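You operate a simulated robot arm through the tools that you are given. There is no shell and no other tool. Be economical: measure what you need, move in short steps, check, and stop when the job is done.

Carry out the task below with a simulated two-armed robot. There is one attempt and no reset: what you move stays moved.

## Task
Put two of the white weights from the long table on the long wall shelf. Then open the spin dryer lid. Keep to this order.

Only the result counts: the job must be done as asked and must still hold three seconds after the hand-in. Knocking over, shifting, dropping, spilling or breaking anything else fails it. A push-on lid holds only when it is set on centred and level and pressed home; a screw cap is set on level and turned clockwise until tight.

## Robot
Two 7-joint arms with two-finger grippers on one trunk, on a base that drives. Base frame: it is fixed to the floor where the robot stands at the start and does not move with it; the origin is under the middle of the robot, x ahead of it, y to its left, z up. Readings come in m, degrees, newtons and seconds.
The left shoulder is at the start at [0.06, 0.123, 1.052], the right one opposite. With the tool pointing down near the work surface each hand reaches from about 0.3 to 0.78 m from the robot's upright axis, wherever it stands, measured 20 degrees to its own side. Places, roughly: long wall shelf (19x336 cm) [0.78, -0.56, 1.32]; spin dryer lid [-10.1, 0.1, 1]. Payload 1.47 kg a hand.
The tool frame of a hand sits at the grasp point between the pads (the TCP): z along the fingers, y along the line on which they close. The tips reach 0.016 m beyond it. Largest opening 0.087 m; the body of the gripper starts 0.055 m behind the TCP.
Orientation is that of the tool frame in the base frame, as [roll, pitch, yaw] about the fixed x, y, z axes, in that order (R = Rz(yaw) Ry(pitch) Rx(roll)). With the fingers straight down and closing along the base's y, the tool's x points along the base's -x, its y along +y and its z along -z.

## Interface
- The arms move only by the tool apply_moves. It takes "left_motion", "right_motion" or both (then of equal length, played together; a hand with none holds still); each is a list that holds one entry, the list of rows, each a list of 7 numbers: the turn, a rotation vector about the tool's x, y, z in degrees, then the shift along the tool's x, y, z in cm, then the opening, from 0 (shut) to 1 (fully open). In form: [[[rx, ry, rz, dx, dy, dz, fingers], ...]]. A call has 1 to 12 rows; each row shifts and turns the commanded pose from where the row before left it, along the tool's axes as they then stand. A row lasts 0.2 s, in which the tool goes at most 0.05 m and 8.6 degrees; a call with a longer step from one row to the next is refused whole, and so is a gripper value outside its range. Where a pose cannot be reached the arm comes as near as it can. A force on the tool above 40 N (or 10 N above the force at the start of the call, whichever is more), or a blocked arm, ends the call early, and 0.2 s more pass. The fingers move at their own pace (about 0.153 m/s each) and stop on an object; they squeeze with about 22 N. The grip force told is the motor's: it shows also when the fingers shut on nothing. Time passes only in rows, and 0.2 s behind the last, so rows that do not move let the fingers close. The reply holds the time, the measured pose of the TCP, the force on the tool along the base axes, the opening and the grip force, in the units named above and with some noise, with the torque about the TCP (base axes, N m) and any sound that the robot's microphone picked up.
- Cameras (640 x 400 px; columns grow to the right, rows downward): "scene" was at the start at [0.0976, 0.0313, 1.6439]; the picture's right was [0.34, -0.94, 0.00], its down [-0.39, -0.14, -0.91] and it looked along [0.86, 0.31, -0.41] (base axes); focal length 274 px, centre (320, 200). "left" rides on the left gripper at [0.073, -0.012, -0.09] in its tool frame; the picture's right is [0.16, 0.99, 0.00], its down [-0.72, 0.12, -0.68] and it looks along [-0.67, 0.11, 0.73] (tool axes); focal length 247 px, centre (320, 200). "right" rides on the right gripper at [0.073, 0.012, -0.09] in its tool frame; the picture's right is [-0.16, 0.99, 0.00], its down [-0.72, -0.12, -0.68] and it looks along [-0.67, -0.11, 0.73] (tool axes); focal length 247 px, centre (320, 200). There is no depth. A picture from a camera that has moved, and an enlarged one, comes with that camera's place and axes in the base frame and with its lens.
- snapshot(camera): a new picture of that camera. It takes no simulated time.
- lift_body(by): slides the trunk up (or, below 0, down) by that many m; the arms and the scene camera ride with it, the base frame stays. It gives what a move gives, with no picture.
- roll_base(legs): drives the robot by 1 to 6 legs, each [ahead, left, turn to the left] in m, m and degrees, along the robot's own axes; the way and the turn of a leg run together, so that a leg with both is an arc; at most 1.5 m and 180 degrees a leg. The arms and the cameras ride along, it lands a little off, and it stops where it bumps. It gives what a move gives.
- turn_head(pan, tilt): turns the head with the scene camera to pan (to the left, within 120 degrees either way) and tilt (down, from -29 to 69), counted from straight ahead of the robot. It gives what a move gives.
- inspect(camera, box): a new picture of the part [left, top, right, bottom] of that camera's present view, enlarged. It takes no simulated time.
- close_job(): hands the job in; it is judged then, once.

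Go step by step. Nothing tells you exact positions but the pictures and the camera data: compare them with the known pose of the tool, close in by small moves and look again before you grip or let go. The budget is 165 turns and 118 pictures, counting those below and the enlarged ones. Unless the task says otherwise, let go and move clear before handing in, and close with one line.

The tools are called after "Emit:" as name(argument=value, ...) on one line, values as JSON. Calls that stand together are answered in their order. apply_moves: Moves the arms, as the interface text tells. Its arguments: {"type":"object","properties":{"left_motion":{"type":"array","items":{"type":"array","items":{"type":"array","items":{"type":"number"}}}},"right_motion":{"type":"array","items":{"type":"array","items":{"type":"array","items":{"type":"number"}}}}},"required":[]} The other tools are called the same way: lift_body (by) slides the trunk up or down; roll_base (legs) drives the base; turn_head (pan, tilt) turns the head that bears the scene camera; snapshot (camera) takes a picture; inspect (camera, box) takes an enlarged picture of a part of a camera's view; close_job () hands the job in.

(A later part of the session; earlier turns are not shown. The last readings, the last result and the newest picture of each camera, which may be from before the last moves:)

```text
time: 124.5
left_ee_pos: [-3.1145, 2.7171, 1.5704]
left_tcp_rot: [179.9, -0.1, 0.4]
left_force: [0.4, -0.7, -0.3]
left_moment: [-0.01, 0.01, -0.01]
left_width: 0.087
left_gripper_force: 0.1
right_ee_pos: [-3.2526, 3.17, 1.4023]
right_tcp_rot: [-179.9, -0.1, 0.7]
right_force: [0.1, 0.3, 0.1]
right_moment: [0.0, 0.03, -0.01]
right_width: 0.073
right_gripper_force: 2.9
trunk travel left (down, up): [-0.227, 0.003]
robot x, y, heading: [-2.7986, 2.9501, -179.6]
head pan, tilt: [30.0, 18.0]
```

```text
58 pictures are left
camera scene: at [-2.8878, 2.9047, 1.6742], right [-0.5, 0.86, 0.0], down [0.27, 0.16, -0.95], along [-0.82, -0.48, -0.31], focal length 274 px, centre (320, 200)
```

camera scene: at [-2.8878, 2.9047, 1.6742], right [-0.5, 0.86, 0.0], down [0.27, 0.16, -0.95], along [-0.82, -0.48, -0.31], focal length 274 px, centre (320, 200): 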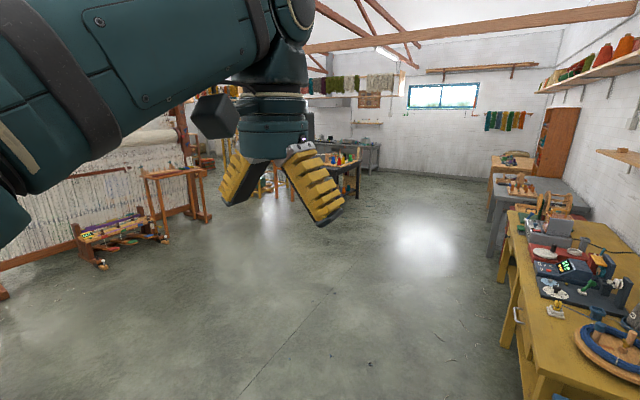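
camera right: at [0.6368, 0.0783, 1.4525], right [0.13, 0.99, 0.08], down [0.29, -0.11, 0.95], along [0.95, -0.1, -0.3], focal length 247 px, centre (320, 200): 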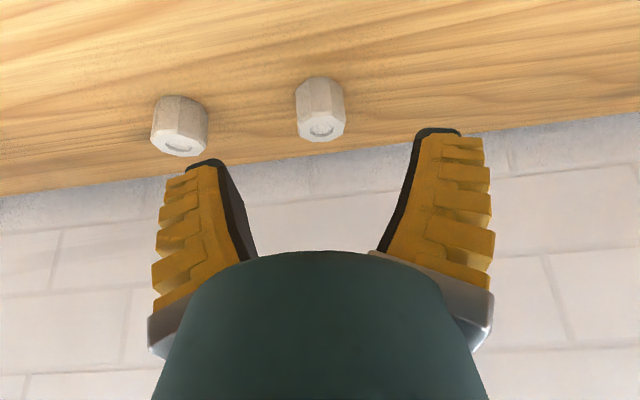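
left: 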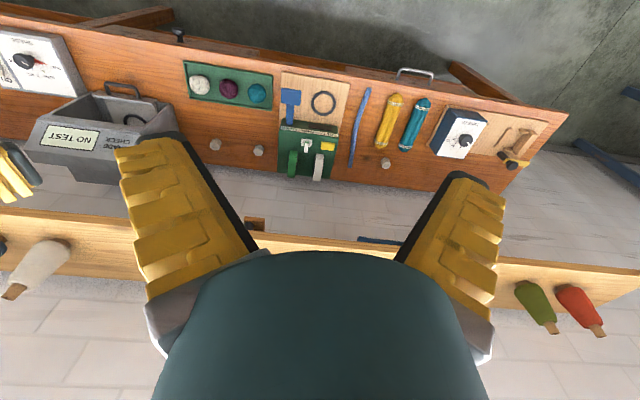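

The floor is open toward the far wall, where the dryer should be. I'll turn 16° left and drive about 3.8 m diagonally.

Emit:
roll_base(legs=[[0, 0, 16], [1.4, 0, 0], [1.4, 0, 0], [1.0, 0, -16]])

Emit:
turn_head(pan=12, tilt=18)

Emit:
snapshot(camera="scene")

```text
time: 143.8
left_ee_pos: [-6.7893, 1.8192, 1.57]
left_tcp_rot: [179.9, 0.0, -0.2]
left_force: [-0.2, 0.6, -0.3]
left_moment: [-0.01, -0.03, 0.0]
left_width: 0.0869
left_gripper_force: 0.0
right_ee_pos: [-6.9252, 2.2725, 1.4027]
right_tcp_rot: [-179.8, -0.1, 0.3]
right_force: [0.7, 0.6, -0.8]
right_moment: [-0.01, 0.02, 0.01]
right_width: 0.073
right_gripper_force: 2.1
trunk travel left (down, up): [-0.227, 0.003]
robot x, y, heading: [-6.4723, 2.048, 179.7]
head pan, tilt: [30.0, 18.0]
```

```text
time: 144.6
left_ee_pos: [-6.7894, 1.8195, 1.5708]
left_tcp_rot: [179.9, 0.0, -0.2]
left_force: [0.5, 0.3, 0.4]
left_moment: [-0.01, -0.01, 0.0]
left_width: 0.0871
left_gripper_force: 0.1
right_ee_pos: [-6.9254, 2.2728, 1.4024]
right_tcp_rot: [-179.8, -0.1, 0.3]
right_force: [-0.1, 0.1, -0.6]
right_moment: [0.0, 0.02, 0.02]
right_width: 0.073
right_gripper_force: 2.5
trunk travel left (down, up): [-0.227, 0.003]
robot x, y, heading: [-6.4704, 2.0475, 179.9]
head pan, tilt: [12.0, 18.0]
```

```text
57 pictures are left
camera scene: at [-6.5722, 2.0309, 1.6742], right [-0.21, 0.98, 0.0], down [0.3, 0.06, -0.95], along [-0.93, -0.2, -0.31], focal length 274 px, centre (320, 200)
```

scene: 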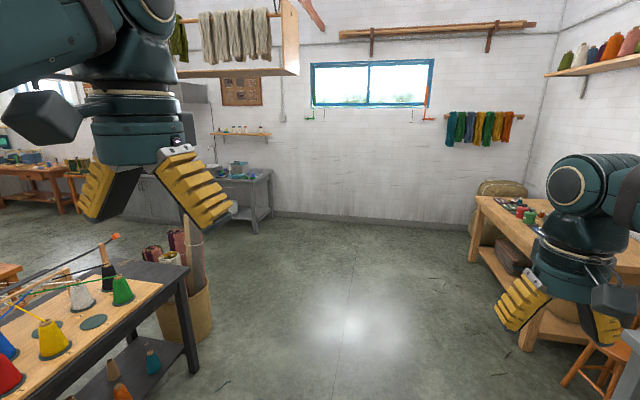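

The dryer should be on the grey bench at the far left. I'll go straight past the cone table and basket first, then look at it.

Emit:
roll_base(legs=[[1.4, 0, 0], [1.1, 0, 0]])

Emit:
turn_head(pan=62, tilt=30)

Emit:
snapshot(camera="scene")

```text
time: 156.8
left_ee_pos: [-9.3011, 1.8635, 1.5694]
left_tcp_rot: [179.8, 0.0, -1.5]
left_force: [0.0, -0.7, 0.0]
left_moment: [0.0, -0.01, -0.01]
left_width: 0.0869
left_gripper_force: 0.0
right_ee_pos: [-9.4272, 2.3194, 1.4028]
right_tcp_rot: [-180.0, -0.1, -1.2]
right_force: [0.0, 0.4, 0.3]
right_moment: [-0.02, 0.0, 0.0]
right_width: 0.0731
right_gripper_force: 2.2
trunk travel left (down, up): [-0.227, 0.003]
robot x, y, heading: [-8.9779, 2.0877, 178.3]
head pan, tilt: [12.0, 18.0]
```

```text
time: 158.0
left_ee_pos: [-9.3014, 1.8634, 1.5703]
left_tcp_rot: [179.8, 0.0, -1.6]
left_force: [0.4, -0.6, 0.5]
left_moment: [-0.04, 0.02, -0.02]
left_width: 0.0872
left_gripper_force: 0.0
right_ee_pos: [-9.4274, 2.3192, 1.4026]
right_tcp_rot: [-179.9, -0.1, -1.2]
right_force: [0.4, 1.0, 1.1]
right_moment: [-0.01, 0.02, -0.01]
right_width: 0.0726
right_gripper_force: 2.3
trunk travel left (down, up): [-0.227, 0.003]
robot x, y, heading: [-8.9774, 2.086, 178.3]
head pan, tilt: [62.0, 30.0]
```

```text
56 pictures are left
camera scene: at [-9.0325, 2.0079, 1.6549], right [-0.87, 0.49, 0.0], down [0.25, 0.43, -0.87], along [-0.43, -0.75, -0.5], focal length 274 px, centre (320, 200)
```

scene: 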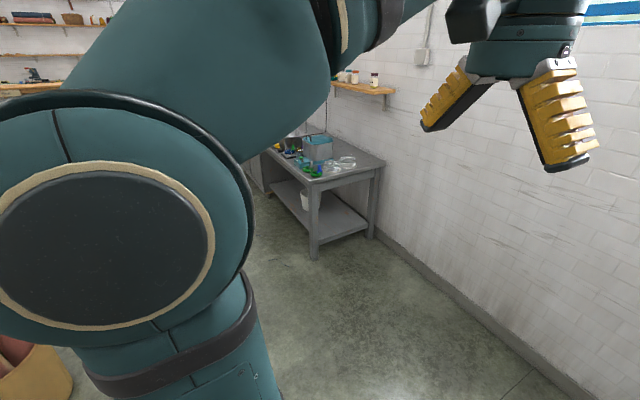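

The bench corner is at about (-9.9, 0.4) and a boxy device stands on it. I'll strafe left toward y ≈ 0.6 and look at it from the front.

Emit:
roll_base(legs=[[0, 1.4, 1.7]])

Emit:
turn_head(pan=25, tilt=35)

Emit:
snapshot(camera="scene")

```text
time: 170.5
left_ee_pos: [-9.2771, 0.4338, 1.5704]
left_tcp_rot: [179.9, 0.0, 2.3]
left_force: [0.1, -0.1, 0.8]
left_moment: [0.01, 0.04, 0.01]
left_width: 0.0873
left_gripper_force: 0.0
right_ee_pos: [-9.4321, 0.8806, 1.402]
right_tcp_rot: [-179.9, -0.1, 2.7]
right_force: [-0.6, 0.1, 0.5]
right_moment: [0.01, 0.03, 0.0]
right_width: 0.0732
right_gripper_force: 2.2
trunk travel left (down, up): [-0.227, 0.003]
robot x, y, heading: [-8.9691, 0.6774, -177.9]
head pan, tilt: [62.0, 30.0]
```

```text
time: 171.6
left_ee_pos: [-9.2765, 0.433, 1.5707]
left_tcp_rot: [-180.0, -0.1, 2.3]
left_force: [0.1, -0.8, -0.5]
left_moment: [-0.01, 0.0, -0.01]
left_width: 0.0872
left_gripper_force: 0.1
right_ee_pos: [-9.4324, 0.8813, 1.4024]
right_tcp_rot: [-179.9, -0.1, 2.8]
right_force: [-0.2, 0.7, 0.3]
right_moment: [0.01, 0.0, 0.01]
right_width: 0.0729
right_gripper_force: 2.0
trunk travel left (down, up): [-0.227, 0.003]
robot x, y, heading: [-8.9713, 0.6755, -177.9]
head pan, tilt: [25.0, 35.0]
```

```text
55 pictures are left
camera scene: at [-9.0571, 0.6377, 1.6471], right [-0.46, 0.89, 0.0], down [0.51, 0.26, -0.82], along [-0.73, -0.38, -0.57], focal length 274 px, centre (320, 200)
```

scene: 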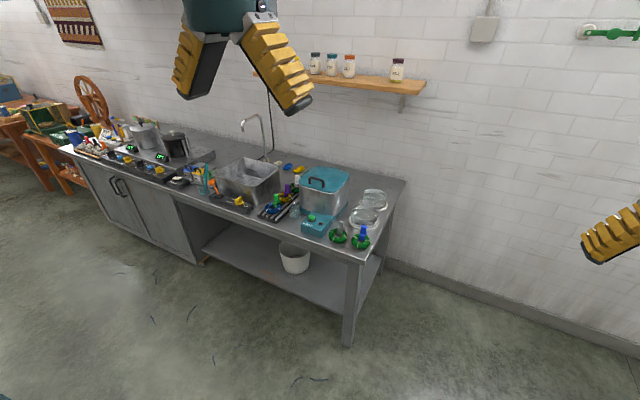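

Now I see a grey appliance with a teal lid and black handle, which must be the spin dryer. I'll zoom in on it.

Emit:
inspect(camera="scene", box=[250, 140, 410, 260])

```text
3.33 times, centred on (330, 200) of scene
camera zoom: at [-9.0571, 0.6377, 1.6471], right [-0.46, 0.89, 0.0], down [0.51, 0.26, -0.82], along [-0.73, -0.38, -0.57], focal length 912 px, centre (287, 200)
```

zoom: 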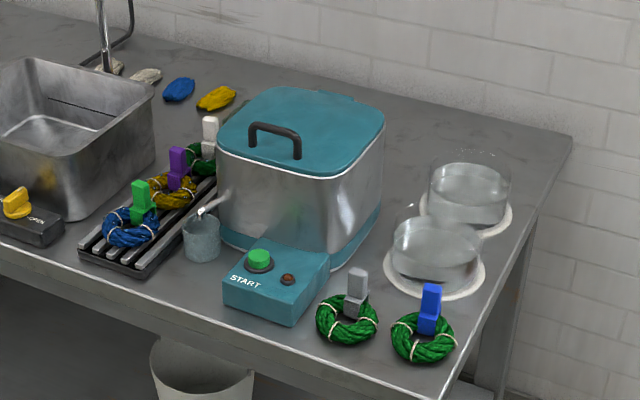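

The dryer lid (teal, with a handle parallel to the front edge and the hinge at the wall side) is around (-10.1, 0.115), with the handle near (-10.0, 0.13, 0.99). I'll position the robot in front of it.

Emit:
roll_base(legs=[[0, 0.65, -2.1], [0.35, 0, 0]])

Emit:
turn_head(pan=-10, tilt=45)

Emit:
snapshot(camera="scene")

Emit:
snapshot(camera="right")

```text
time: 179.5
left_ee_pos: [-9.622, -0.1937, 1.5702]
left_tcp_rot: [179.9, 0.0, -0.3]
left_force: [0.4, 0.1, -0.6]
left_moment: [0.0, -0.01, -0.01]
left_width: 0.0867
left_gripper_force: 0.1
right_ee_pos: [-9.7561, 0.2603, 1.4022]
right_tcp_rot: [-179.9, -0.1, 0.1]
right_force: [-0.1, 0.0, -0.6]
right_moment: [0.03, -0.03, -0.03]
right_width: 0.073
right_gripper_force: 2.0
trunk travel left (down, up): [-0.227, 0.003]
robot x, y, heading: [-9.3049, 0.0351, 179.5]
head pan, tilt: [25.0, 35.0]
```

```text
time: 180.5
left_ee_pos: [-9.6219, -0.193, 1.5706]
left_tcp_rot: [179.9, -0.1, -0.3]
left_force: [0.4, -0.6, -0.6]
left_moment: [-0.01, -0.02, 0.0]
left_width: 0.0872
left_gripper_force: 0.0
right_ee_pos: [-9.7563, 0.2598, 1.4034]
right_tcp_rot: [-179.8, -0.1, 0.0]
right_force: [0.6, 0.6, 0.8]
right_moment: [0.0, -0.02, 0.0]
right_width: 0.0733
right_gripper_force: 2.3
trunk travel left (down, up): [-0.227, 0.003]
robot x, y, heading: [-9.3032, 0.0417, 179.6]
head pan, tilt: [-10.0, 45.0]
```

```text
53 pictures are left
camera scene: at [-9.3929, 0.0513, 1.6322], right [0.18, 0.98, 0.0], down [0.7, -0.13, -0.71], along [-0.7, 0.13, -0.71], focal length 274 px, centre (320, 200)
```

scene: 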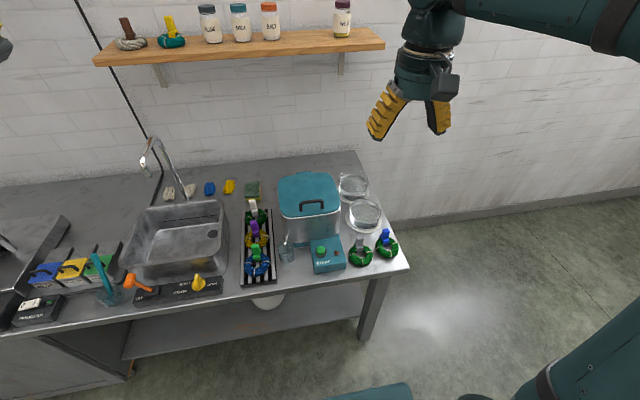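

```text
52 pictures are left
camera right: at [-9.6837, 0.2492, 1.491], right [-0.16, -0.99, 0.0], down [-0.72, 0.11, 0.68], along [-0.67, 0.11, -0.73], focal length 247 px, centre (320, 200)
```

right: 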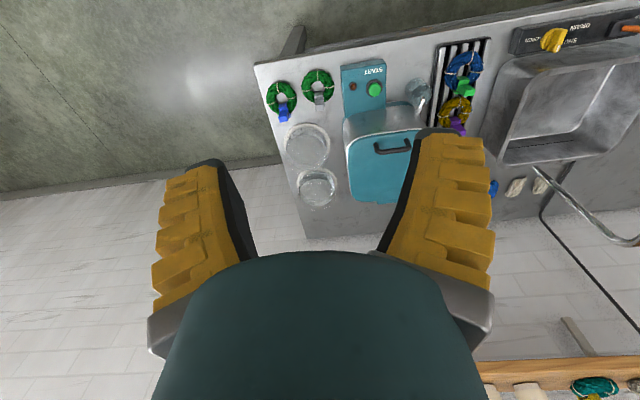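

Good view of the dryer from the front. I'll zoom both cameras to triangulate the handle.

Emit:
inspect(camera="scene", box=[250, 150, 410, 280])

Emit:
inspect(camera="right", box=[320, 50, 480, 210])

```text
3.08 times, centred on (330, 215) of scene
camera zoom: at [-9.3929, 0.0513, 1.6322], right [0.18, 0.98, 0.0], down [0.7, -0.13, -0.71], along [-0.7, 0.13, -0.71], focal length 842 px, centre (289, 154)
```

zoom: 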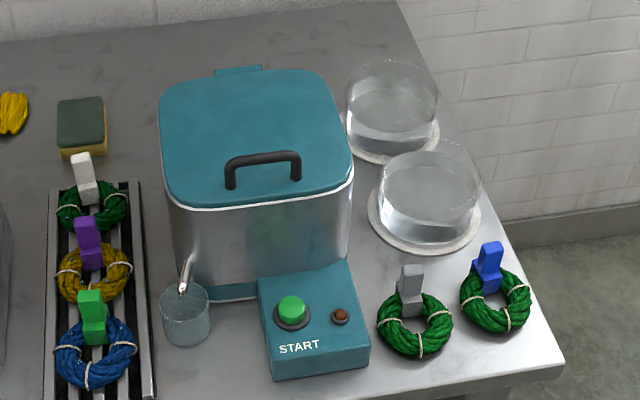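

```text
2.50 times, centred on (400, 130) of right
camera zoom: at [-9.6837, 0.2492, 1.491], right [-0.16, -0.99, 0.0], down [-0.72, 0.11, 0.68], along [-0.67, 0.11, -0.73], focal length 617 px, centre (120, 375)
```

zoom: 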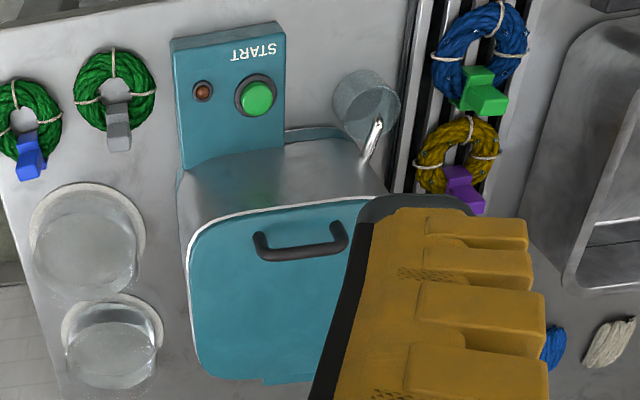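

The handle bar is at (-9.998, 0.137, 1.013), nearly along y, with the hinge near x = -10.19. I'll turn the right tool 86° so its fingers close across the bar.

Emit:
apply_moves(right_motion=[[[0, 0, -8.6, 0, 0, 0, 0.8], [0, 0, -8.6, 0, 0, 0, 0.8], [0, 0, -8.6, 0, 0, 0, 0.8], [0, 0, -8.6, 0, 0, 0, 0.8], [0, 0, -8.6, 0, 0, 0, 0.8], [0, 0, -8.6, 0, 0, 0, 0.8], [0, 0, -8.6, 0, 0, 0, 0.8], [0, 0, -8.6, 0, 0, 0, 0.8], [0, 0, -8.6, 0, 0, 0, 0.8], [0, 0, -8.6, 0, 0, 0, 0.8]]])

Emit:
snapshot(camera="scene")

```text
time: 182.7
left_ee_pos: [-9.6215, -0.1924, 1.5712]
left_tcp_rot: [180.0, 0.0, -0.3]
left_force: [-0.4, -0.5, 0.2]
left_moment: [-0.03, 0.0, -0.01]
left_width: 0.0872
left_gripper_force: 0.0
right_ee_pos: [-9.7568, 0.2595, 1.4023]
right_tcp_rot: [179.9, -0.1, 86.1]
right_force: [-0.3, 0.8, -0.3]
right_moment: [0.01, -0.03, 0.0]
right_width: 0.073
right_gripper_force: 2.3
trunk travel left (down, up): [-0.227, 0.003]
robot x, y, heading: [-9.3037, 0.0383, 179.7]
head pan, tilt: [-10.0, 45.0]
```

```text
49 pictures are left
camera scene: at [-9.3927, 0.0514, 1.6322], right [0.18, 0.98, 0.0], down [0.7, -0.13, -0.71], along [-0.7, 0.13, -0.71], focal length 274 px, centre (320, 200)
```

scene: 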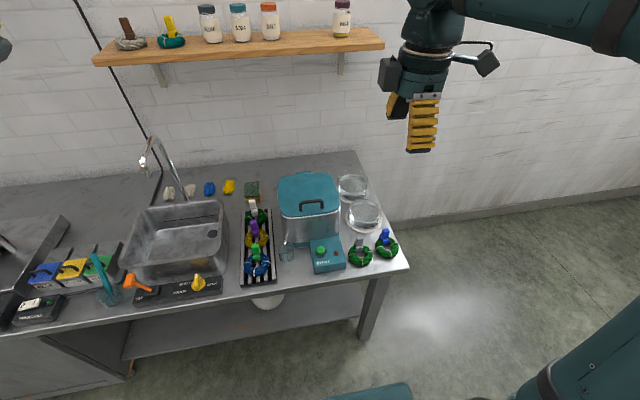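

I'll roll 0.12 m closer and bring the hand above the handle.

Emit:
roll_base(legs=[[0.12, 0, 0]])

```text
time: 184.0
left_ee_pos: [-9.7393, -0.1926, 1.571]
left_tcp_rot: [179.9, 0.1, -0.1]
left_force: [-0.2, -0.3, 0.4]
left_moment: [-0.02, 0.0, -0.03]
left_width: 0.0868
left_gripper_force: 0.1
right_ee_pos: [-9.8758, 0.2587, 1.4024]
right_tcp_rot: [-180.0, -0.2, 86.2]
right_force: [-0.3, -0.1, 0.7]
right_moment: [-0.04, -0.02, 0.02]
right_width: 0.073
right_gripper_force: 2.2
trunk travel left (down, up): [-0.227, 0.003]
robot x, y, heading: [-9.4227, 0.0379, 180.0]
head pan, tilt: [-10.0, 45.0]
```

Emit:
apply_moves(right_motion=[[[0, 0, 0, -1.85, -1.62, 3.43, 0.7], [0, 0, 0, -1.85, -1.62, 3.43, 0.7], [0, 0, 0, -1.85, -1.62, 3.43, 0.7], [0, 0, 0, -1.85, -1.62, 3.43, 0.7], [0, 0, 0, -1.85, -1.62, 3.43, 0.7], [0, 0, 0, -1.85, -1.62, 3.43, 0.7], [0, 0, 0, -1.85, -1.62, 3.43, 0.7]]])

Emit:
snapshot(camera="scene")

Emit:
snapshot(camera="right")

```text
time: 185.6
left_ee_pos: [-9.7418, -0.1952, 1.5708]
left_tcp_rot: [179.9, -0.2, 0.0]
left_force: [-0.4, 0.3, 0.0]
left_moment: [0.0, -0.02, 0.01]
left_width: 0.087
left_gripper_force: 0.0
right_ee_pos: [-9.9997, 0.1385, 1.1625]
right_tcp_rot: [179.8, -0.1, 86.1]
right_force: [-1.1, -0.5, -0.4]
right_moment: [0.03, -0.04, 0.0]
right_width: 0.0653
right_gripper_force: 3.1
trunk travel left (down, up): [-0.227, 0.003]
robot x, y, heading: [-9.4221, 0.0365, 179.8]
head pan, tilt: [-10.0, 45.0]
```

```text
48 pictures are left
camera scene: at [-9.5129, 0.0511, 1.6321], right [0.18, 0.98, 0.0], down [0.7, -0.12, -0.71], along [-0.7, 0.12, -0.71], focal length 274 px, centre (320, 200)
```

scene: 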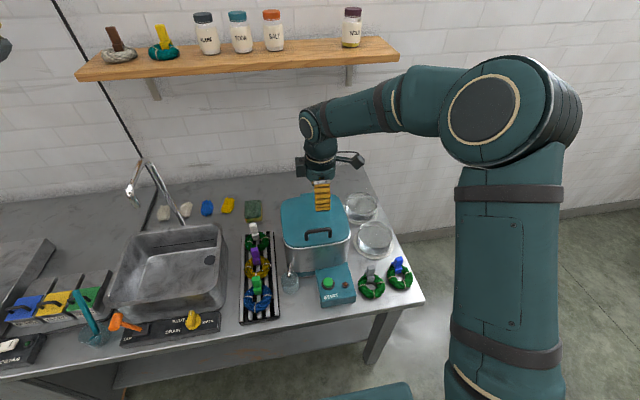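

```text
47 pictures are left
camera right: at [-9.9828, 0.2115, 1.2512], right [0.97, -0.22, 0.0], down [-0.16, -0.72, 0.68], along [-0.15, -0.66, -0.73], focal length 247 px, centre (320, 200)
```

right: 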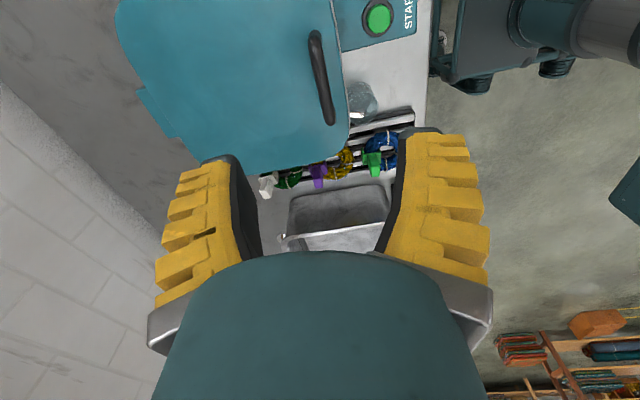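

Handle confirmed at (-9.997, 0.14). I'm descending over it with the fingers straddling the bar.

Emit:
apply_moves(right_motion=[[[0, 0, 0, 0.1, 0, 4, 0.7], [0, 0, 0, 0.1, 0, 4, 0.7], [0, 0, 0, 0, 0, 3.7, 0.7]]])

Emit:
snapshot(camera="right")

Emit:
inspect(camera="scene", box=[250, 150, 410, 250])

```text
time: 186.4
left_ee_pos: [-9.7408, -0.1938, 1.5709]
left_tcp_rot: [179.9, 0.0, 0.0]
left_force: [-0.5, -0.2, -1.2]
left_moment: [-0.02, 0.02, 0.01]
left_width: 0.0871
left_gripper_force: 0.1
right_ee_pos: [-9.999, 0.1421, 1.0451]
right_tcp_rot: [179.9, -0.2, 86.2]
right_force: [0.3, 0.5, 0.0]
right_moment: [-0.01, 0.0, -0.01]
right_width: 0.0656
right_gripper_force: 3.2
trunk travel left (down, up): [-0.227, 0.003]
robot x, y, heading: [-9.4231, 0.0386, 179.6]
head pan, tilt: [-10.0, 45.0]
```

```text
46 pictures are left
camera right: at [-9.9827, 0.2139, 1.1331], right [0.97, -0.22, 0.0], down [-0.16, -0.72, 0.68], along [-0.15, -0.66, -0.73], focal length 247 px, centre (320, 200)
```

right: 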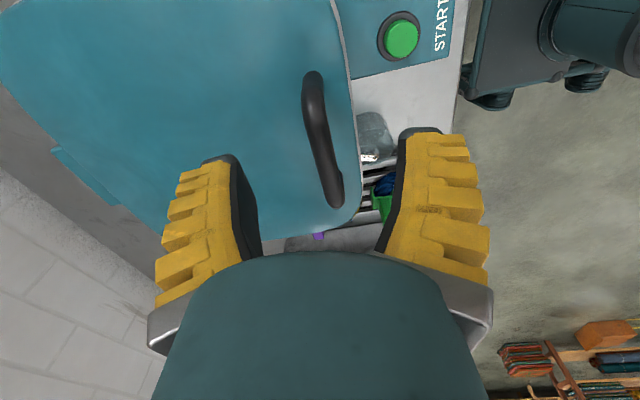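

```text
4.00 times, centred on (330, 200) of scene
camera zoom: at [-9.5122, 0.0516, 1.6322], right [0.18, 0.98, 0.0], down [0.7, -0.12, -0.71], along [-0.7, 0.12, -0.71], focal length 1094 px, centre (280, 200)
```

zoom: 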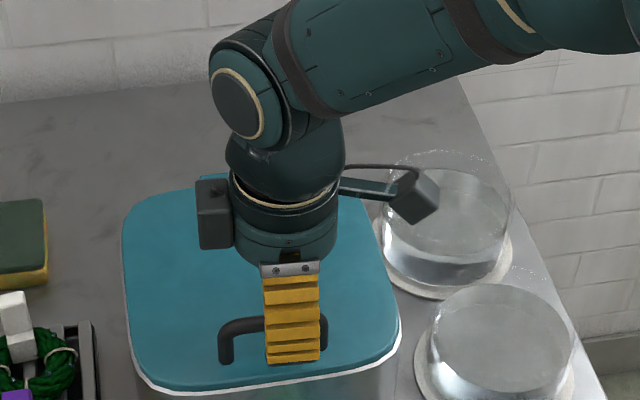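

The bar centre is at y ≈ 0.131, so I shift 1 cm left, descend the last 2.7 cm and close on it.

Emit:
apply_moves(right_motion=[[[0, 0, 0, -1.05, 0.1, 0, 0.7], [0, 0, 0, 0, 0, 1.4, 0.7], [0, 0, 0, 0, 0, 1.2, 0.7], [0, 0, 0, 0, 0, 0, 0.3], [0, 0, 0, 0, 0, 0, 0], [0, 0, 0, 0, 0, 0, 0]]])

Emit:
snapshot(camera="right")

Emit:
inspect(camera="scene", box=[250, 150, 410, 250])

```text
time: 187.8
left_ee_pos: [-9.7393, -0.1934, 1.5707]
left_tcp_rot: [179.9, 0.1, -0.1]
left_force: [0.2, 0.1, -0.1]
left_moment: [-0.02, 0.01, 0.01]
left_width: 0.0871
left_gripper_force: 0.0
right_ee_pos: [-9.9975, 0.1296, 1.0202]
right_tcp_rot: [-179.9, -0.1, 86.4]
right_force: [-0.1, 0.5, 5.2]
right_moment: [-0.03, 0.0, 0.48]
right_width: 0.0084
right_gripper_force: 30.5
trunk travel left (down, up): [-0.227, 0.003]
robot x, y, heading: [-9.4228, 0.0381, 179.8]
head pan, tilt: [-10.0, 45.0]
```

```text
44 pictures are left
camera right: at [-9.9806, 0.2022, 1.1093], right [0.98, -0.22, 0.0], down [-0.16, -0.72, 0.68], along [-0.15, -0.66, -0.73], focal length 247 px, centre (320, 200)
```

right: 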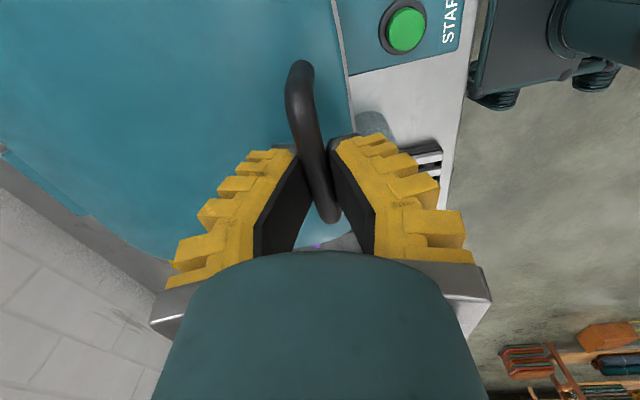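

```text
4.00 times, centred on (330, 200) of scene
camera zoom: at [-9.5107, 0.0516, 1.6323], right [0.18, 0.98, 0.0], down [0.7, -0.12, -0.71], along [-0.7, 0.12, -0.71], focal length 1094 px, centre (280, 200)
```

zoom: 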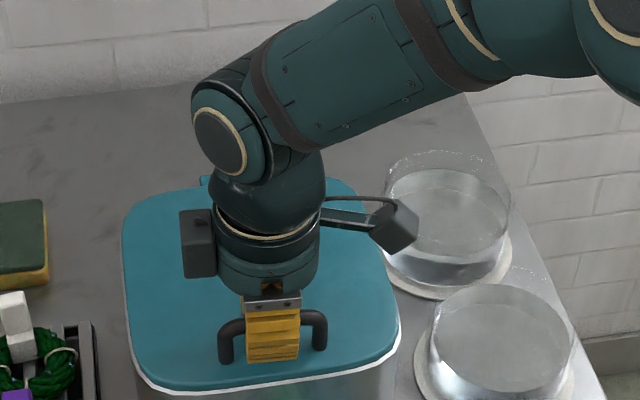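

The bar is gripped. I'm starting to lift along the hinge arc, with the first 20°.

Emit:
apply_moves(right_motion=[[[0, 0, 0, 0, -0.3, -1.6, 0], [0, 0, 0, 0, -0.48, -1.63, 0], [0, 0, 0, 0, -0.6, -1.55, 0], [0, 0, 0, 0, -0.72, -1.5, 0]]])

Emit:
snapshot(camera="scene")

Emit:
snapshot(camera="right")

```text
time: 188.8
left_ee_pos: [-9.7428, -0.1939, 1.5696]
left_tcp_rot: [179.9, -0.2, -0.1]
left_force: [-0.6, 0.1, 0.5]
left_moment: [-0.01, -0.02, 0.02]
left_width: 0.0869
left_gripper_force: 0.0
right_ee_pos: [-10.0201, 0.1299, 1.0809]
right_tcp_rot: [179.9, -0.1, 86.4]
right_force: [-13.4, -4.8, -9.5]
right_moment: [-0.49, 0.0, 0.44]
right_width: 0.006
right_gripper_force: 30.1
trunk travel left (down, up): [-0.227, 0.003]
robot x, y, heading: [-9.4234, 0.0336, 179.8]
head pan, tilt: [-10.0, 45.0]
```

```text
42 pictures are left
camera scene: at [-9.5143, 0.0509, 1.632], right [0.18, 0.98, 0.0], down [0.7, -0.12, -0.71], along [-0.69, 0.12, -0.71], focal length 274 px, centre (320, 200)
```

scene: 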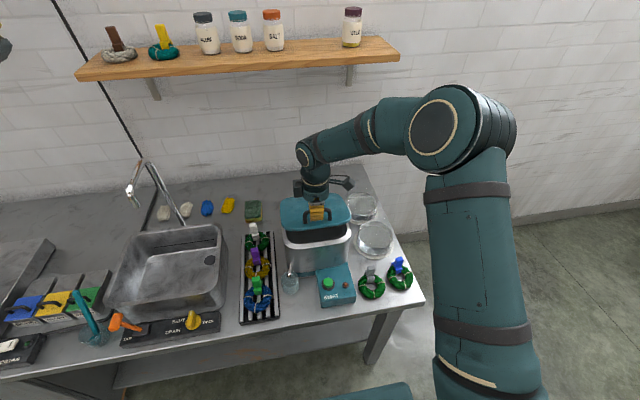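

```text
41 pictures are left
camera right: at [-10.0029, 0.2022, 1.1698], right [0.98, -0.22, 0.0], down [-0.16, -0.72, 0.68], along [-0.15, -0.66, -0.73], focal length 247 px, centre (320, 200)
```

right: 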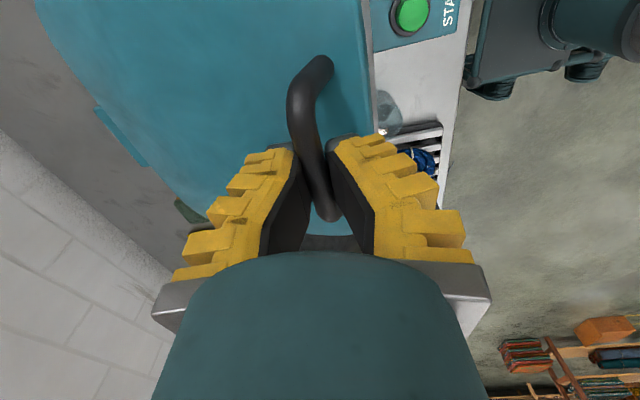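

The lid is rising. The force shows the bar pulls toward the wall, so I correct 5 mm that way and continue with a flatter arc.

Emit:
apply_moves(right_motion=[[[0, 0, 0, 0, -0.5, 0, 0], [0, 0, 0, 0, -1.0, -1.4, 0], [0, 0, 0, 0, -1.1, -1.35, 0]]])

```text
time: 189.6
left_ee_pos: [-9.7387, -0.1938, 1.5718]
left_tcp_rot: [179.9, 0.0, 0.0]
left_force: [-0.4, 0.3, -0.6]
left_moment: [0.0, -0.01, -0.02]
left_width: 0.087
left_gripper_force: 0.1
right_ee_pos: [-10.0412, 0.1289, 1.1102]
right_tcp_rot: [179.9, -0.1, 86.4]
right_force: [3.7, -9.3, 1.9]
right_moment: [0.06, -0.1, 0.52]
right_width: 0.0071
right_gripper_force: 30.1
trunk travel left (down, up): [-0.227, 0.003]
robot x, y, heading: [-9.4219, 0.0399, 180.0]
head pan, tilt: [-10.0, 45.0]
```

Forces are small now. I'll continue to about 60° open with a slight y correction.

Emit:
apply_moves(right_motion=[[[0, 0, 0, -0.25, -1.19, -1.15, 0], [0, 0, 0, -0.1, -1.19, -1.15, 0], [0, 0, 0, 0, -1.38, -0.93, 0], [0, 0, 0, 0, -1.38, -0.93, 0]]])

Emit:
snapshot(camera="scene")

Emit:
snapshot(camera="right")

```text
time: 190.6
left_ee_pos: [-9.7403, -0.196, 1.5702]
left_tcp_rot: [-180.0, 0.0, -0.1]
left_force: [0.5, -0.3, -0.6]
left_moment: [0.03, 0.01, 0.01]
left_width: 0.087
left_gripper_force: 0.0
right_ee_pos: [-10.095, 0.1299, 1.1513]
right_tcp_rot: [179.9, -0.2, 86.4]
right_force: [-1.2, -13.4, -2.8]
right_moment: [-0.08, -0.08, 0.58]
right_width: 0.0093
right_gripper_force: 30.4
trunk travel left (down, up): [-0.227, 0.003]
robot x, y, heading: [-9.4213, 0.0366, 179.8]
head pan, tilt: [-10.0, 45.0]
```

```text
40 pictures are left
camera scene: at [-9.5118, 0.0493, 1.6322], right [0.18, 0.98, 0.0], down [0.7, -0.12, -0.71], along [-0.7, 0.13, -0.71], focal length 274 px, centre (320, 200)
```

scene: 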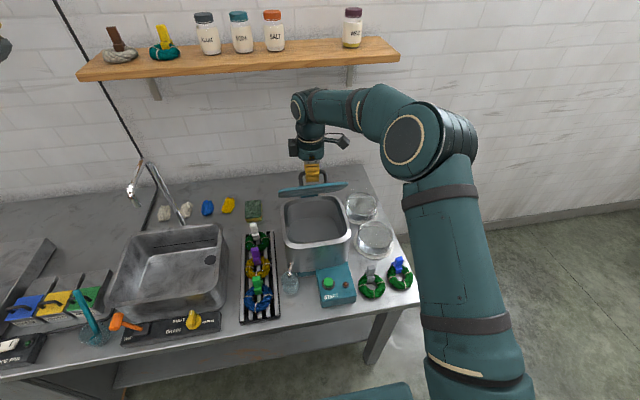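

```text
39 pictures are left
camera right: at [-10.0795, 0.2025, 1.2396], right [0.98, -0.22, 0.0], down [-0.16, -0.72, 0.68], along [-0.15, -0.66, -0.73], focal length 247 px, centre (320, 200)
```

right: 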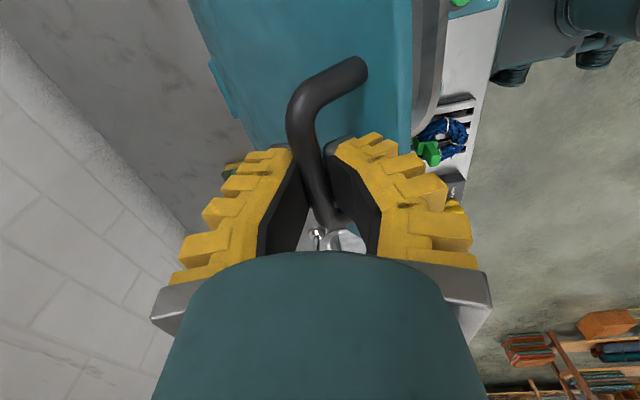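

About 60° open and the dryer stays put. I'll continue toward vertical with more y relief.

Emit:
apply_moves(right_motion=[[[0, 0, 0, -0.4, -0.3, 0, 0], [0, 0, 0, -0.1, -1.5, -0.67, 0], [0, 0, 0, -0.1, -1.5, -0.67, 0], [0, 0, 0, 0, -1.6, -0.4, 0], [0, 0, 0, 0, -1.6, -0.4, 0]]])

Emit:
snapshot(camera="right")

```text
time: 191.8
left_ee_pos: [-9.7404, -0.1941, 1.57]
left_tcp_rot: [179.9, -0.2, -0.1]
left_force: [-0.4, -0.6, 0.3]
left_moment: [0.0, -0.04, 0.03]
left_width: 0.0869
left_gripper_force: 0.1
right_ee_pos: [-10.1617, 0.1296, 1.1697]
right_tcp_rot: [179.7, -0.2, 86.3]
right_force: [-2.3, -3.6, -12.5]
right_moment: [0.19, -0.05, 0.4]
right_width: 0.0059
right_gripper_force: 29.6
trunk travel left (down, up): [-0.227, 0.003]
robot x, y, heading: [-9.4243, 0.039, 179.8]
head pan, tilt: [-10.0, 45.0]
```

```text
38 pictures are left
camera right: at [-10.1451, 0.2027, 1.2579], right [0.98, -0.22, 0.0], down [-0.17, -0.72, 0.68], along [-0.15, -0.66, -0.74], focal length 247 px, centre (320, 200)
```

right: 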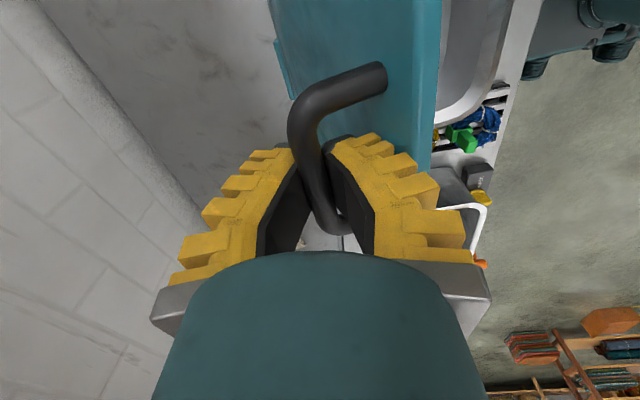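

Nearly vertical. I'll relax z by 3 mm and push past 90°.

Emit:
apply_moves(right_motion=[[[0, 0, 0, 0, -0.5, 0.3, 0], [0, 0, 0, 0, -1.4, 0, 0], [0, 0, 0, 0, -1.4, 0.05, 0], [0, 0, 0, 0, -1.4, 0.15, 0]]])

Emit:
snapshot(camera="right")

Emit:
snapshot(camera="scene")

```text
time: 192.8
left_ee_pos: [-9.741, -0.1951, 1.57]
left_tcp_rot: [-180.0, 0.0, -0.2]
left_force: [1.0, -0.1, -0.5]
left_moment: [0.03, 0.02, 0.03]
left_width: 0.0869
left_gripper_force: 0.1
right_ee_pos: [-10.1683, 0.1314, 1.1631]
right_tcp_rot: [179.8, -0.1, 86.3]
right_force: [-1.2, -8.9, -12.2]
right_moment: [0.08, -0.03, 0.22]
right_width: 0.0065
right_gripper_force: 30.3
right hand out of reach, approached as far as the arm can: row 2, 3, 4
trunk travel left (down, up): [-0.227, 0.003]
robot x, y, heading: [-9.4204, 0.0353, 179.9]
head pan, tilt: [-10.0, 45.0]
```

```text
37 pictures are left
camera right: at [-10.1532, 0.2043, 1.2513], right [0.97, -0.22, 0.0], down [-0.16, -0.72, 0.68], along [-0.15, -0.66, -0.73], focal length 247 px, centre (320, 200)
```

right: 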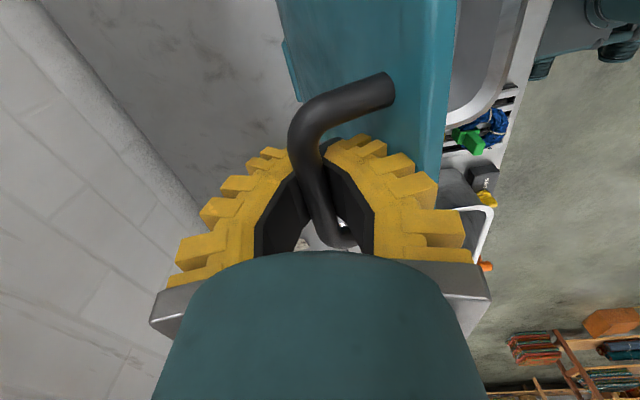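

```text
36 pictures are left
camera scene: at [-9.5133, 0.0503, 1.632], right [0.18, 0.98, 0.0], down [0.7, -0.12, -0.71], along [-0.69, 0.13, -0.71], focal length 274 px, centre (320, 200)
```

scene: 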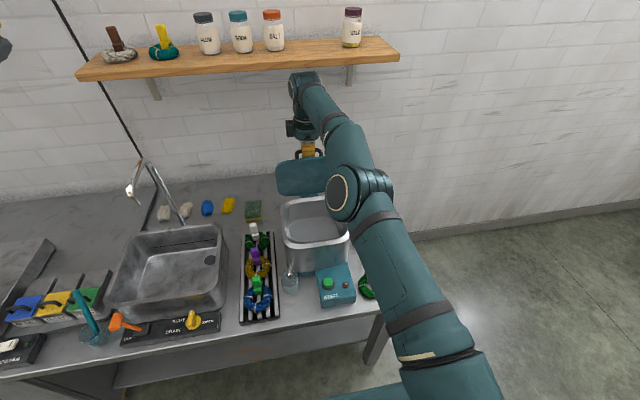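

The arm is at full reach with the lid at about 80°. I'll roll the base 3.5 cm forward, which carries the handle on past vertical.

Emit:
roll_base(legs=[[0.035, 0, 0]])

Emit:
snapshot(camera="right")

```text
time: 193.6
left_ee_pos: [-9.7745, -0.196, 1.5708]
left_tcp_rot: [-180.0, 0.0, -0.2]
left_force: [-0.5, -0.2, -0.3]
left_moment: [0.02, -0.08, 0.0]
left_width: 0.0872
left_gripper_force: 0.0
right_ee_pos: [-10.2022, 0.1333, 1.1666]
right_tcp_rot: [-179.8, 0.0, 86.3]
right_force: [5.5, -8.6, 16.6]
right_moment: [-0.16, -1.29, 0.7]
right_width: 0.006
right_gripper_force: 29.8
trunk travel left (down, up): [-0.227, 0.003]
robot x, y, heading: [-9.4551, 0.0365, 179.7]
head pan, tilt: [-10.0, 45.0]
```

```text
35 pictures are left
camera right: at [-10.1859, 0.2046, 1.256], right [0.97, -0.22, 0.0], down [-0.16, -0.72, 0.68], along [-0.15, -0.66, -0.73], focal length 247 px, centre (320, 200)
```

right: 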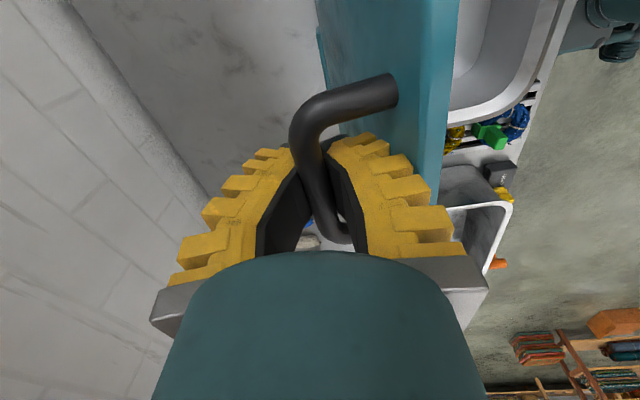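

Near vertical now. I'll relieve the vertical load by raising a few millimetres and push slightly further.

Emit:
apply_moves(right_motion=[[[0, 0, 0, -0.1, 0, -0.4, 0], [0, 0, 0, -0.1, -0.8, 0, 0]]])

Emit:
inspect(camera="scene", box=[250, 100, 410, 260])

```text
time: 194.2
left_ee_pos: [-9.776, -0.1924, 1.5697]
left_tcp_rot: [179.9, 0.0, -0.1]
left_force: [0.1, -0.4, 0.5]
left_moment: [0.03, -0.03, 0.0]
left_width: 0.0869
left_gripper_force: 0.0
right_ee_pos: [-10.2027, 0.1314, 1.169]
right_tcp_rot: [179.9, 0.0, 86.3]
right_force: [3.8, -1.2, -14.2]
right_moment: [0.08, -0.45, 0.2]
right_width: 0.0059
right_gripper_force: 30.4
right hand out of reach, approached as far as the arm can: row 2
trunk travel left (down, up): [-0.227, 0.003]
robot x, y, heading: [-9.4576, 0.0425, 179.8]
head pan, tilt: [-10.0, 45.0]
```

```text
2.50 times, centred on (330, 180) of scene
camera zoom: at [-9.547, 0.0517, 1.632], right [0.18, 0.98, 0.0], down [0.7, -0.12, -0.71], along [-0.7, 0.12, -0.71], focal length 684 px, centre (295, 250)
```

zoom: 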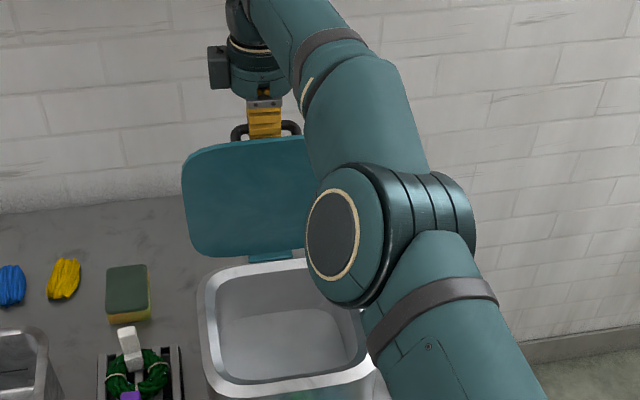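

The lid is at about 88°. I'll lower 3 mm to relieve the load and roll forward another 3 cm so it passes vertical.

Emit:
apply_moves(right_motion=[[[0, 0, 0, 0, 0, 0.3, 0]]])

Emit:
roll_base(legs=[[0.03, 0, 0]])

Emit:
inspect(camera="scene", box=[250, 100, 410, 260])

Emit:
snapshot(camera="right")

```text
time: 194.6
left_ee_pos: [-9.7743, -0.1926, 1.5694]
left_tcp_rot: [179.8, 0.0, 0.0]
left_force: [-0.3, -0.8, 0.0]
left_moment: [0.0, 0.01, 0.0]
left_width: 0.0869
left_gripper_force: 0.0
right_ee_pos: [-10.2028, 0.1314, 1.1686]
right_tcp_rot: [-179.9, 0.0, 86.2]
right_force: [4.0, -0.5, -6.8]
right_moment: [0.09, -0.57, 0.6]
right_width: 0.006
right_gripper_force: 29.9
trunk travel left (down, up): [-0.227, 0.003]
robot x, y, heading: [-9.4589, 0.0372, 179.6]
head pan, tilt: [-10.0, 45.0]
```

```text
time: 195.5
left_ee_pos: [-9.8037, -0.1941, 1.5706]
left_tcp_rot: [-180.0, 0.0, -0.2]
left_force: [-1.0, 0.1, -1.5]
left_moment: [0.01, -0.03, 0.04]
left_width: 0.0874
left_gripper_force: 0.1
right_ee_pos: [-10.2317, 0.1314, 1.1703]
right_tcp_rot: [-179.6, 0.0, 86.1]
right_force: [1.7, -0.1, 13.0]
right_moment: [-0.09, -0.9, 0.67]
right_width: 0.0062
right_gripper_force: 30.0
trunk travel left (down, up): [-0.227, 0.003]
robot x, y, heading: [-9.4861, 0.0404, 179.8]
head pan, tilt: [-10.0, 45.0]
```

```text
2.50 times, centred on (330, 180) of scene
camera zoom: at [-9.5755, 0.0514, 1.6324], right [0.18, 0.98, 0.0], down [0.7, -0.12, -0.71], along [-0.7, 0.12, -0.71], focal length 684 px, centre (295, 250)
```

zoom: 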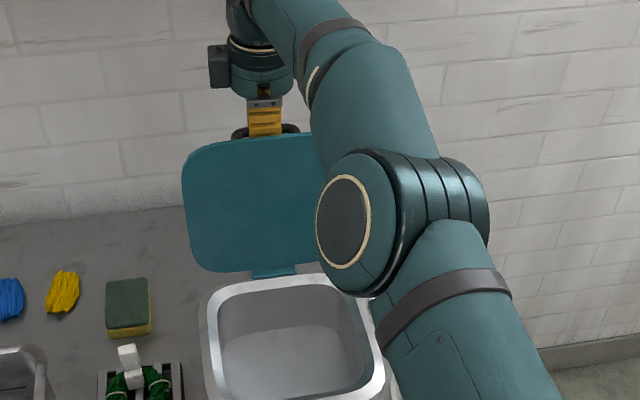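

```text
32 pictures are left
camera right: at [-10.2146, 0.2048, 1.2585], right [0.97, -0.22, -0.01], down [-0.16, -0.71, 0.68], along [-0.16, -0.66, -0.73], focal length 247 px, centre (320, 200)
```

right: 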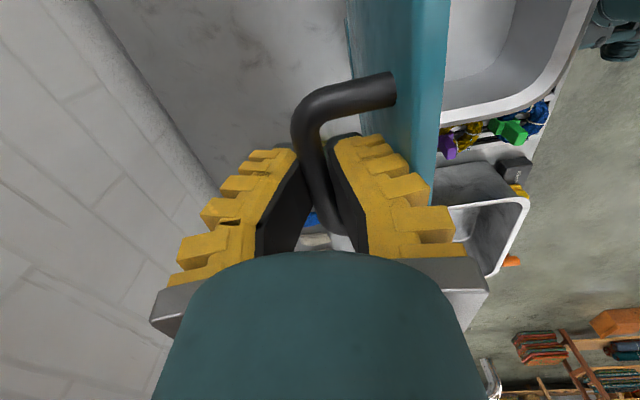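

The lid is just past vertical. I'll open the fingers only slightly, since the front finger sits between bar and lid, and see whether the lid stays.

Emit:
apply_moves(right_motion=[[[0, 0, 0, 0, 0, -0.15, 0], [0, 0, 0, 0, 0, 0, 0.18], [0, 0, 0, 0, 0, 0, 0.18]]])

Emit:
inspect(camera="scene", box=[250, 100, 410, 260])

Emit:
snapshot(camera="right")

```text
time: 196.3
left_ee_pos: [-9.8031, -0.1937, 1.5709]
left_tcp_rot: [179.9, 0.0, -0.1]
left_force: [-0.1, 0.7, -0.4]
left_moment: [0.03, -0.01, 0.01]
left_width: 0.0871
left_gripper_force: 0.1
right_ee_pos: [-10.2303, 0.1324, 1.172]
right_tcp_rot: [-179.6, 0.1, 86.3]
right_force: [-0.2, -0.6, 0.7]
right_moment: [0.02, 0.0, -0.01]
right_width: 0.0224
right_gripper_force: 5.2
trunk travel left (down, up): [-0.227, 0.003]
robot x, y, heading: [-9.4893, 0.0356, 179.5]
head pan, tilt: [-10.0, 45.0]
```

```text
2.50 times, centred on (330, 180) of scene
camera zoom: at [-9.5752, 0.0519, 1.6322], right [0.18, 0.98, 0.0], down [0.7, -0.12, -0.71], along [-0.7, 0.12, -0.71], focal length 684 px, centre (295, 250)
```

zoom: 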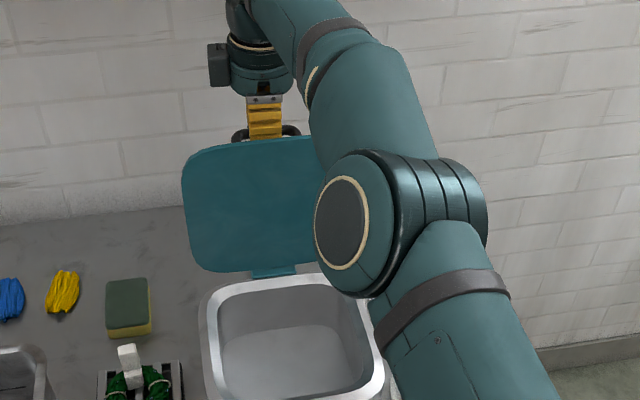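

```text
30 pictures are left
camera right: at [-10.2142, 0.205, 1.2602], right [0.97, -0.22, -0.01], down [-0.16, -0.71, 0.68], along [-0.16, -0.66, -0.73], focal length 247 px, centre (320, 200)
```

right: 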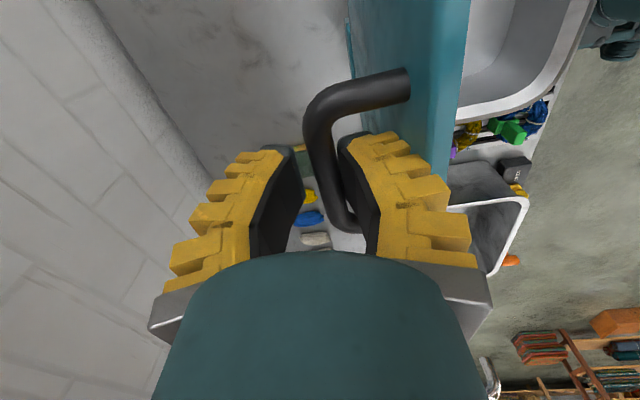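

The lid holds with almost no load on the fingers. I'll nudge it a little further back using the front finger on the bar, with a slight wrist tilt for reach.

Emit:
apply_moves(right_motion=[[[4, 0, 0, 0, -0.8, 0, 0.18], [4, 0, 0, 0, -0.9, 0, 0.18], [0, 0, 0, 0, -0.9, 0, 0.18]]])

Emit:
inspect(camera="scene", box=[250, 100, 410, 260])

Emit:
snapshot(camera="right")

```text
time: 197.1
left_ee_pos: [-9.8044, -0.1948, 1.5705]
left_tcp_rot: [179.9, 0.0, 0.0]
left_force: [-0.8, 0.1, -0.2]
left_moment: [0.01, 0.01, -0.01]
left_width: 0.0869
left_gripper_force: 0.0
right_ee_pos: [-10.2579, 0.132, 1.1715]
right_tcp_rot: [-171.7, 0.0, 86.2]
right_force: [2.3, -3.0, -3.6]
right_moment: [0.11, -0.15, 0.05]
right_width: 0.0239
right_gripper_force: 7.9
trunk travel left (down, up): [-0.227, 0.003]
robot x, y, heading: [-9.4849, 0.031, 179.7]
head pan, tilt: [-10.0, 45.0]
```

```text
2.50 times, centred on (330, 180) of scene
camera zoom: at [-9.5764, 0.051, 1.6321], right [0.18, 0.98, 0.0], down [0.7, -0.12, -0.71], along [-0.7, 0.12, -0.71], focal length 684 px, centre (295, 250)
```

zoom: 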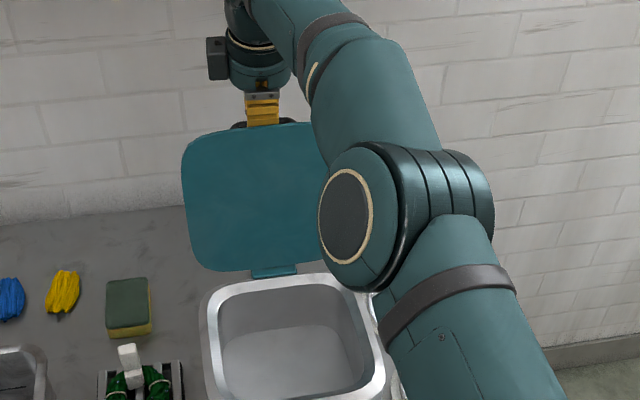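

```text
28 pictures are left
camera right: at [-10.2286, 0.2041, 1.2579], right [0.96, -0.22, -0.14], down [-0.06, -0.72, 0.69], along [-0.26, -0.66, -0.71], focal length 247 px, centre (320, 200)
```

right: 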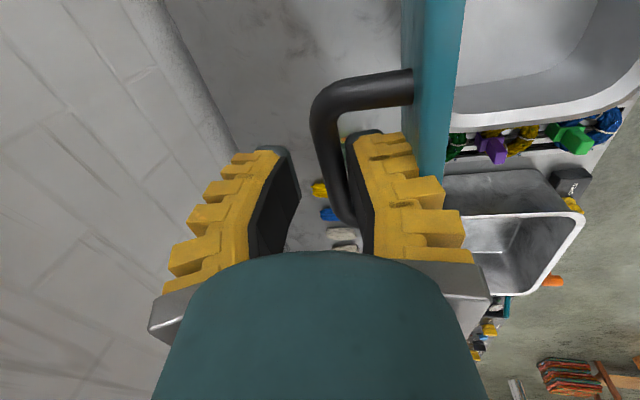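

The lid is now leaning back at about 102°. I'll withdraw the hand straight up off the bar.

Emit:
apply_moves(right_motion=[[[0, 0, 0, 0, -0.35, -1.5, 0.2], [0, 0, 0, 0, -0.3, -1.7, 0.2], [0, 0, 0, 0, -0.3, -2, 0.2]]])

Emit:
inspect(camera="scene", box=[250, 60, 410, 260])

Emit:
snapshot(camera="right")

```text
time: 197.9
left_ee_pos: [-9.8046, -0.1938, 1.5702]
left_tcp_rot: [179.8, -0.1, -0.1]
left_force: [-0.6, 0.3, -0.3]
left_moment: [0.0, -0.01, 0.03]
left_width: 0.0871
left_gripper_force: 0.0
right_ee_pos: [-10.2463, 0.1342, 1.224]
right_tcp_rot: [-171.6, 0.1, 86.1]
right_force: [-0.3, 0.1, -0.1]
right_moment: [0.01, -0.01, 0.01]
right_width: 0.024
right_gripper_force: 4.6
right hand out of reach, approached as far as the arm can: row 1, 2, 3
trunk travel left (down, up): [-0.227, 0.003]
robot x, y, heading: [-9.485, 0.0321, 179.6]
head pan, tilt: [-10.0, 45.0]
```

```text
2.00 times, centred on (330, 160) of scene
camera zoom: at [-9.5766, 0.0515, 1.6322], right [0.18, 0.98, 0.0], down [0.7, -0.12, -0.71], along [-0.7, 0.12, -0.71], focal length 547 px, centre (300, 280)
```

zoom: 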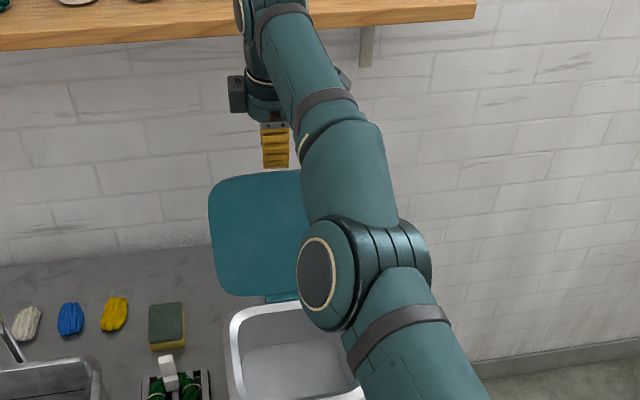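

```text
26 pictures are left
camera right: at [-10.2169, 0.2067, 1.3094], right [0.96, -0.22, -0.14], down [-0.06, -0.72, 0.69], along [-0.26, -0.66, -0.71], focal length 247 px, centre (320, 200)
```

right: 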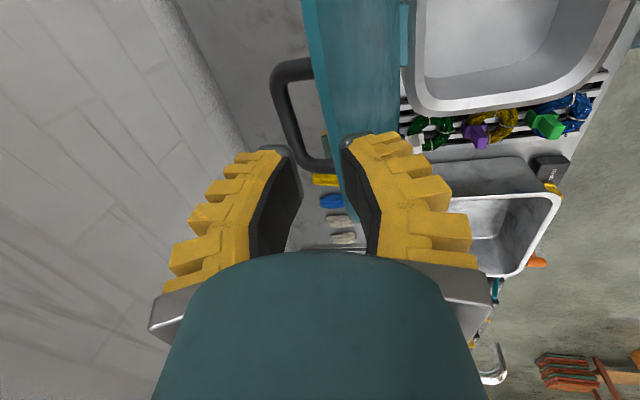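

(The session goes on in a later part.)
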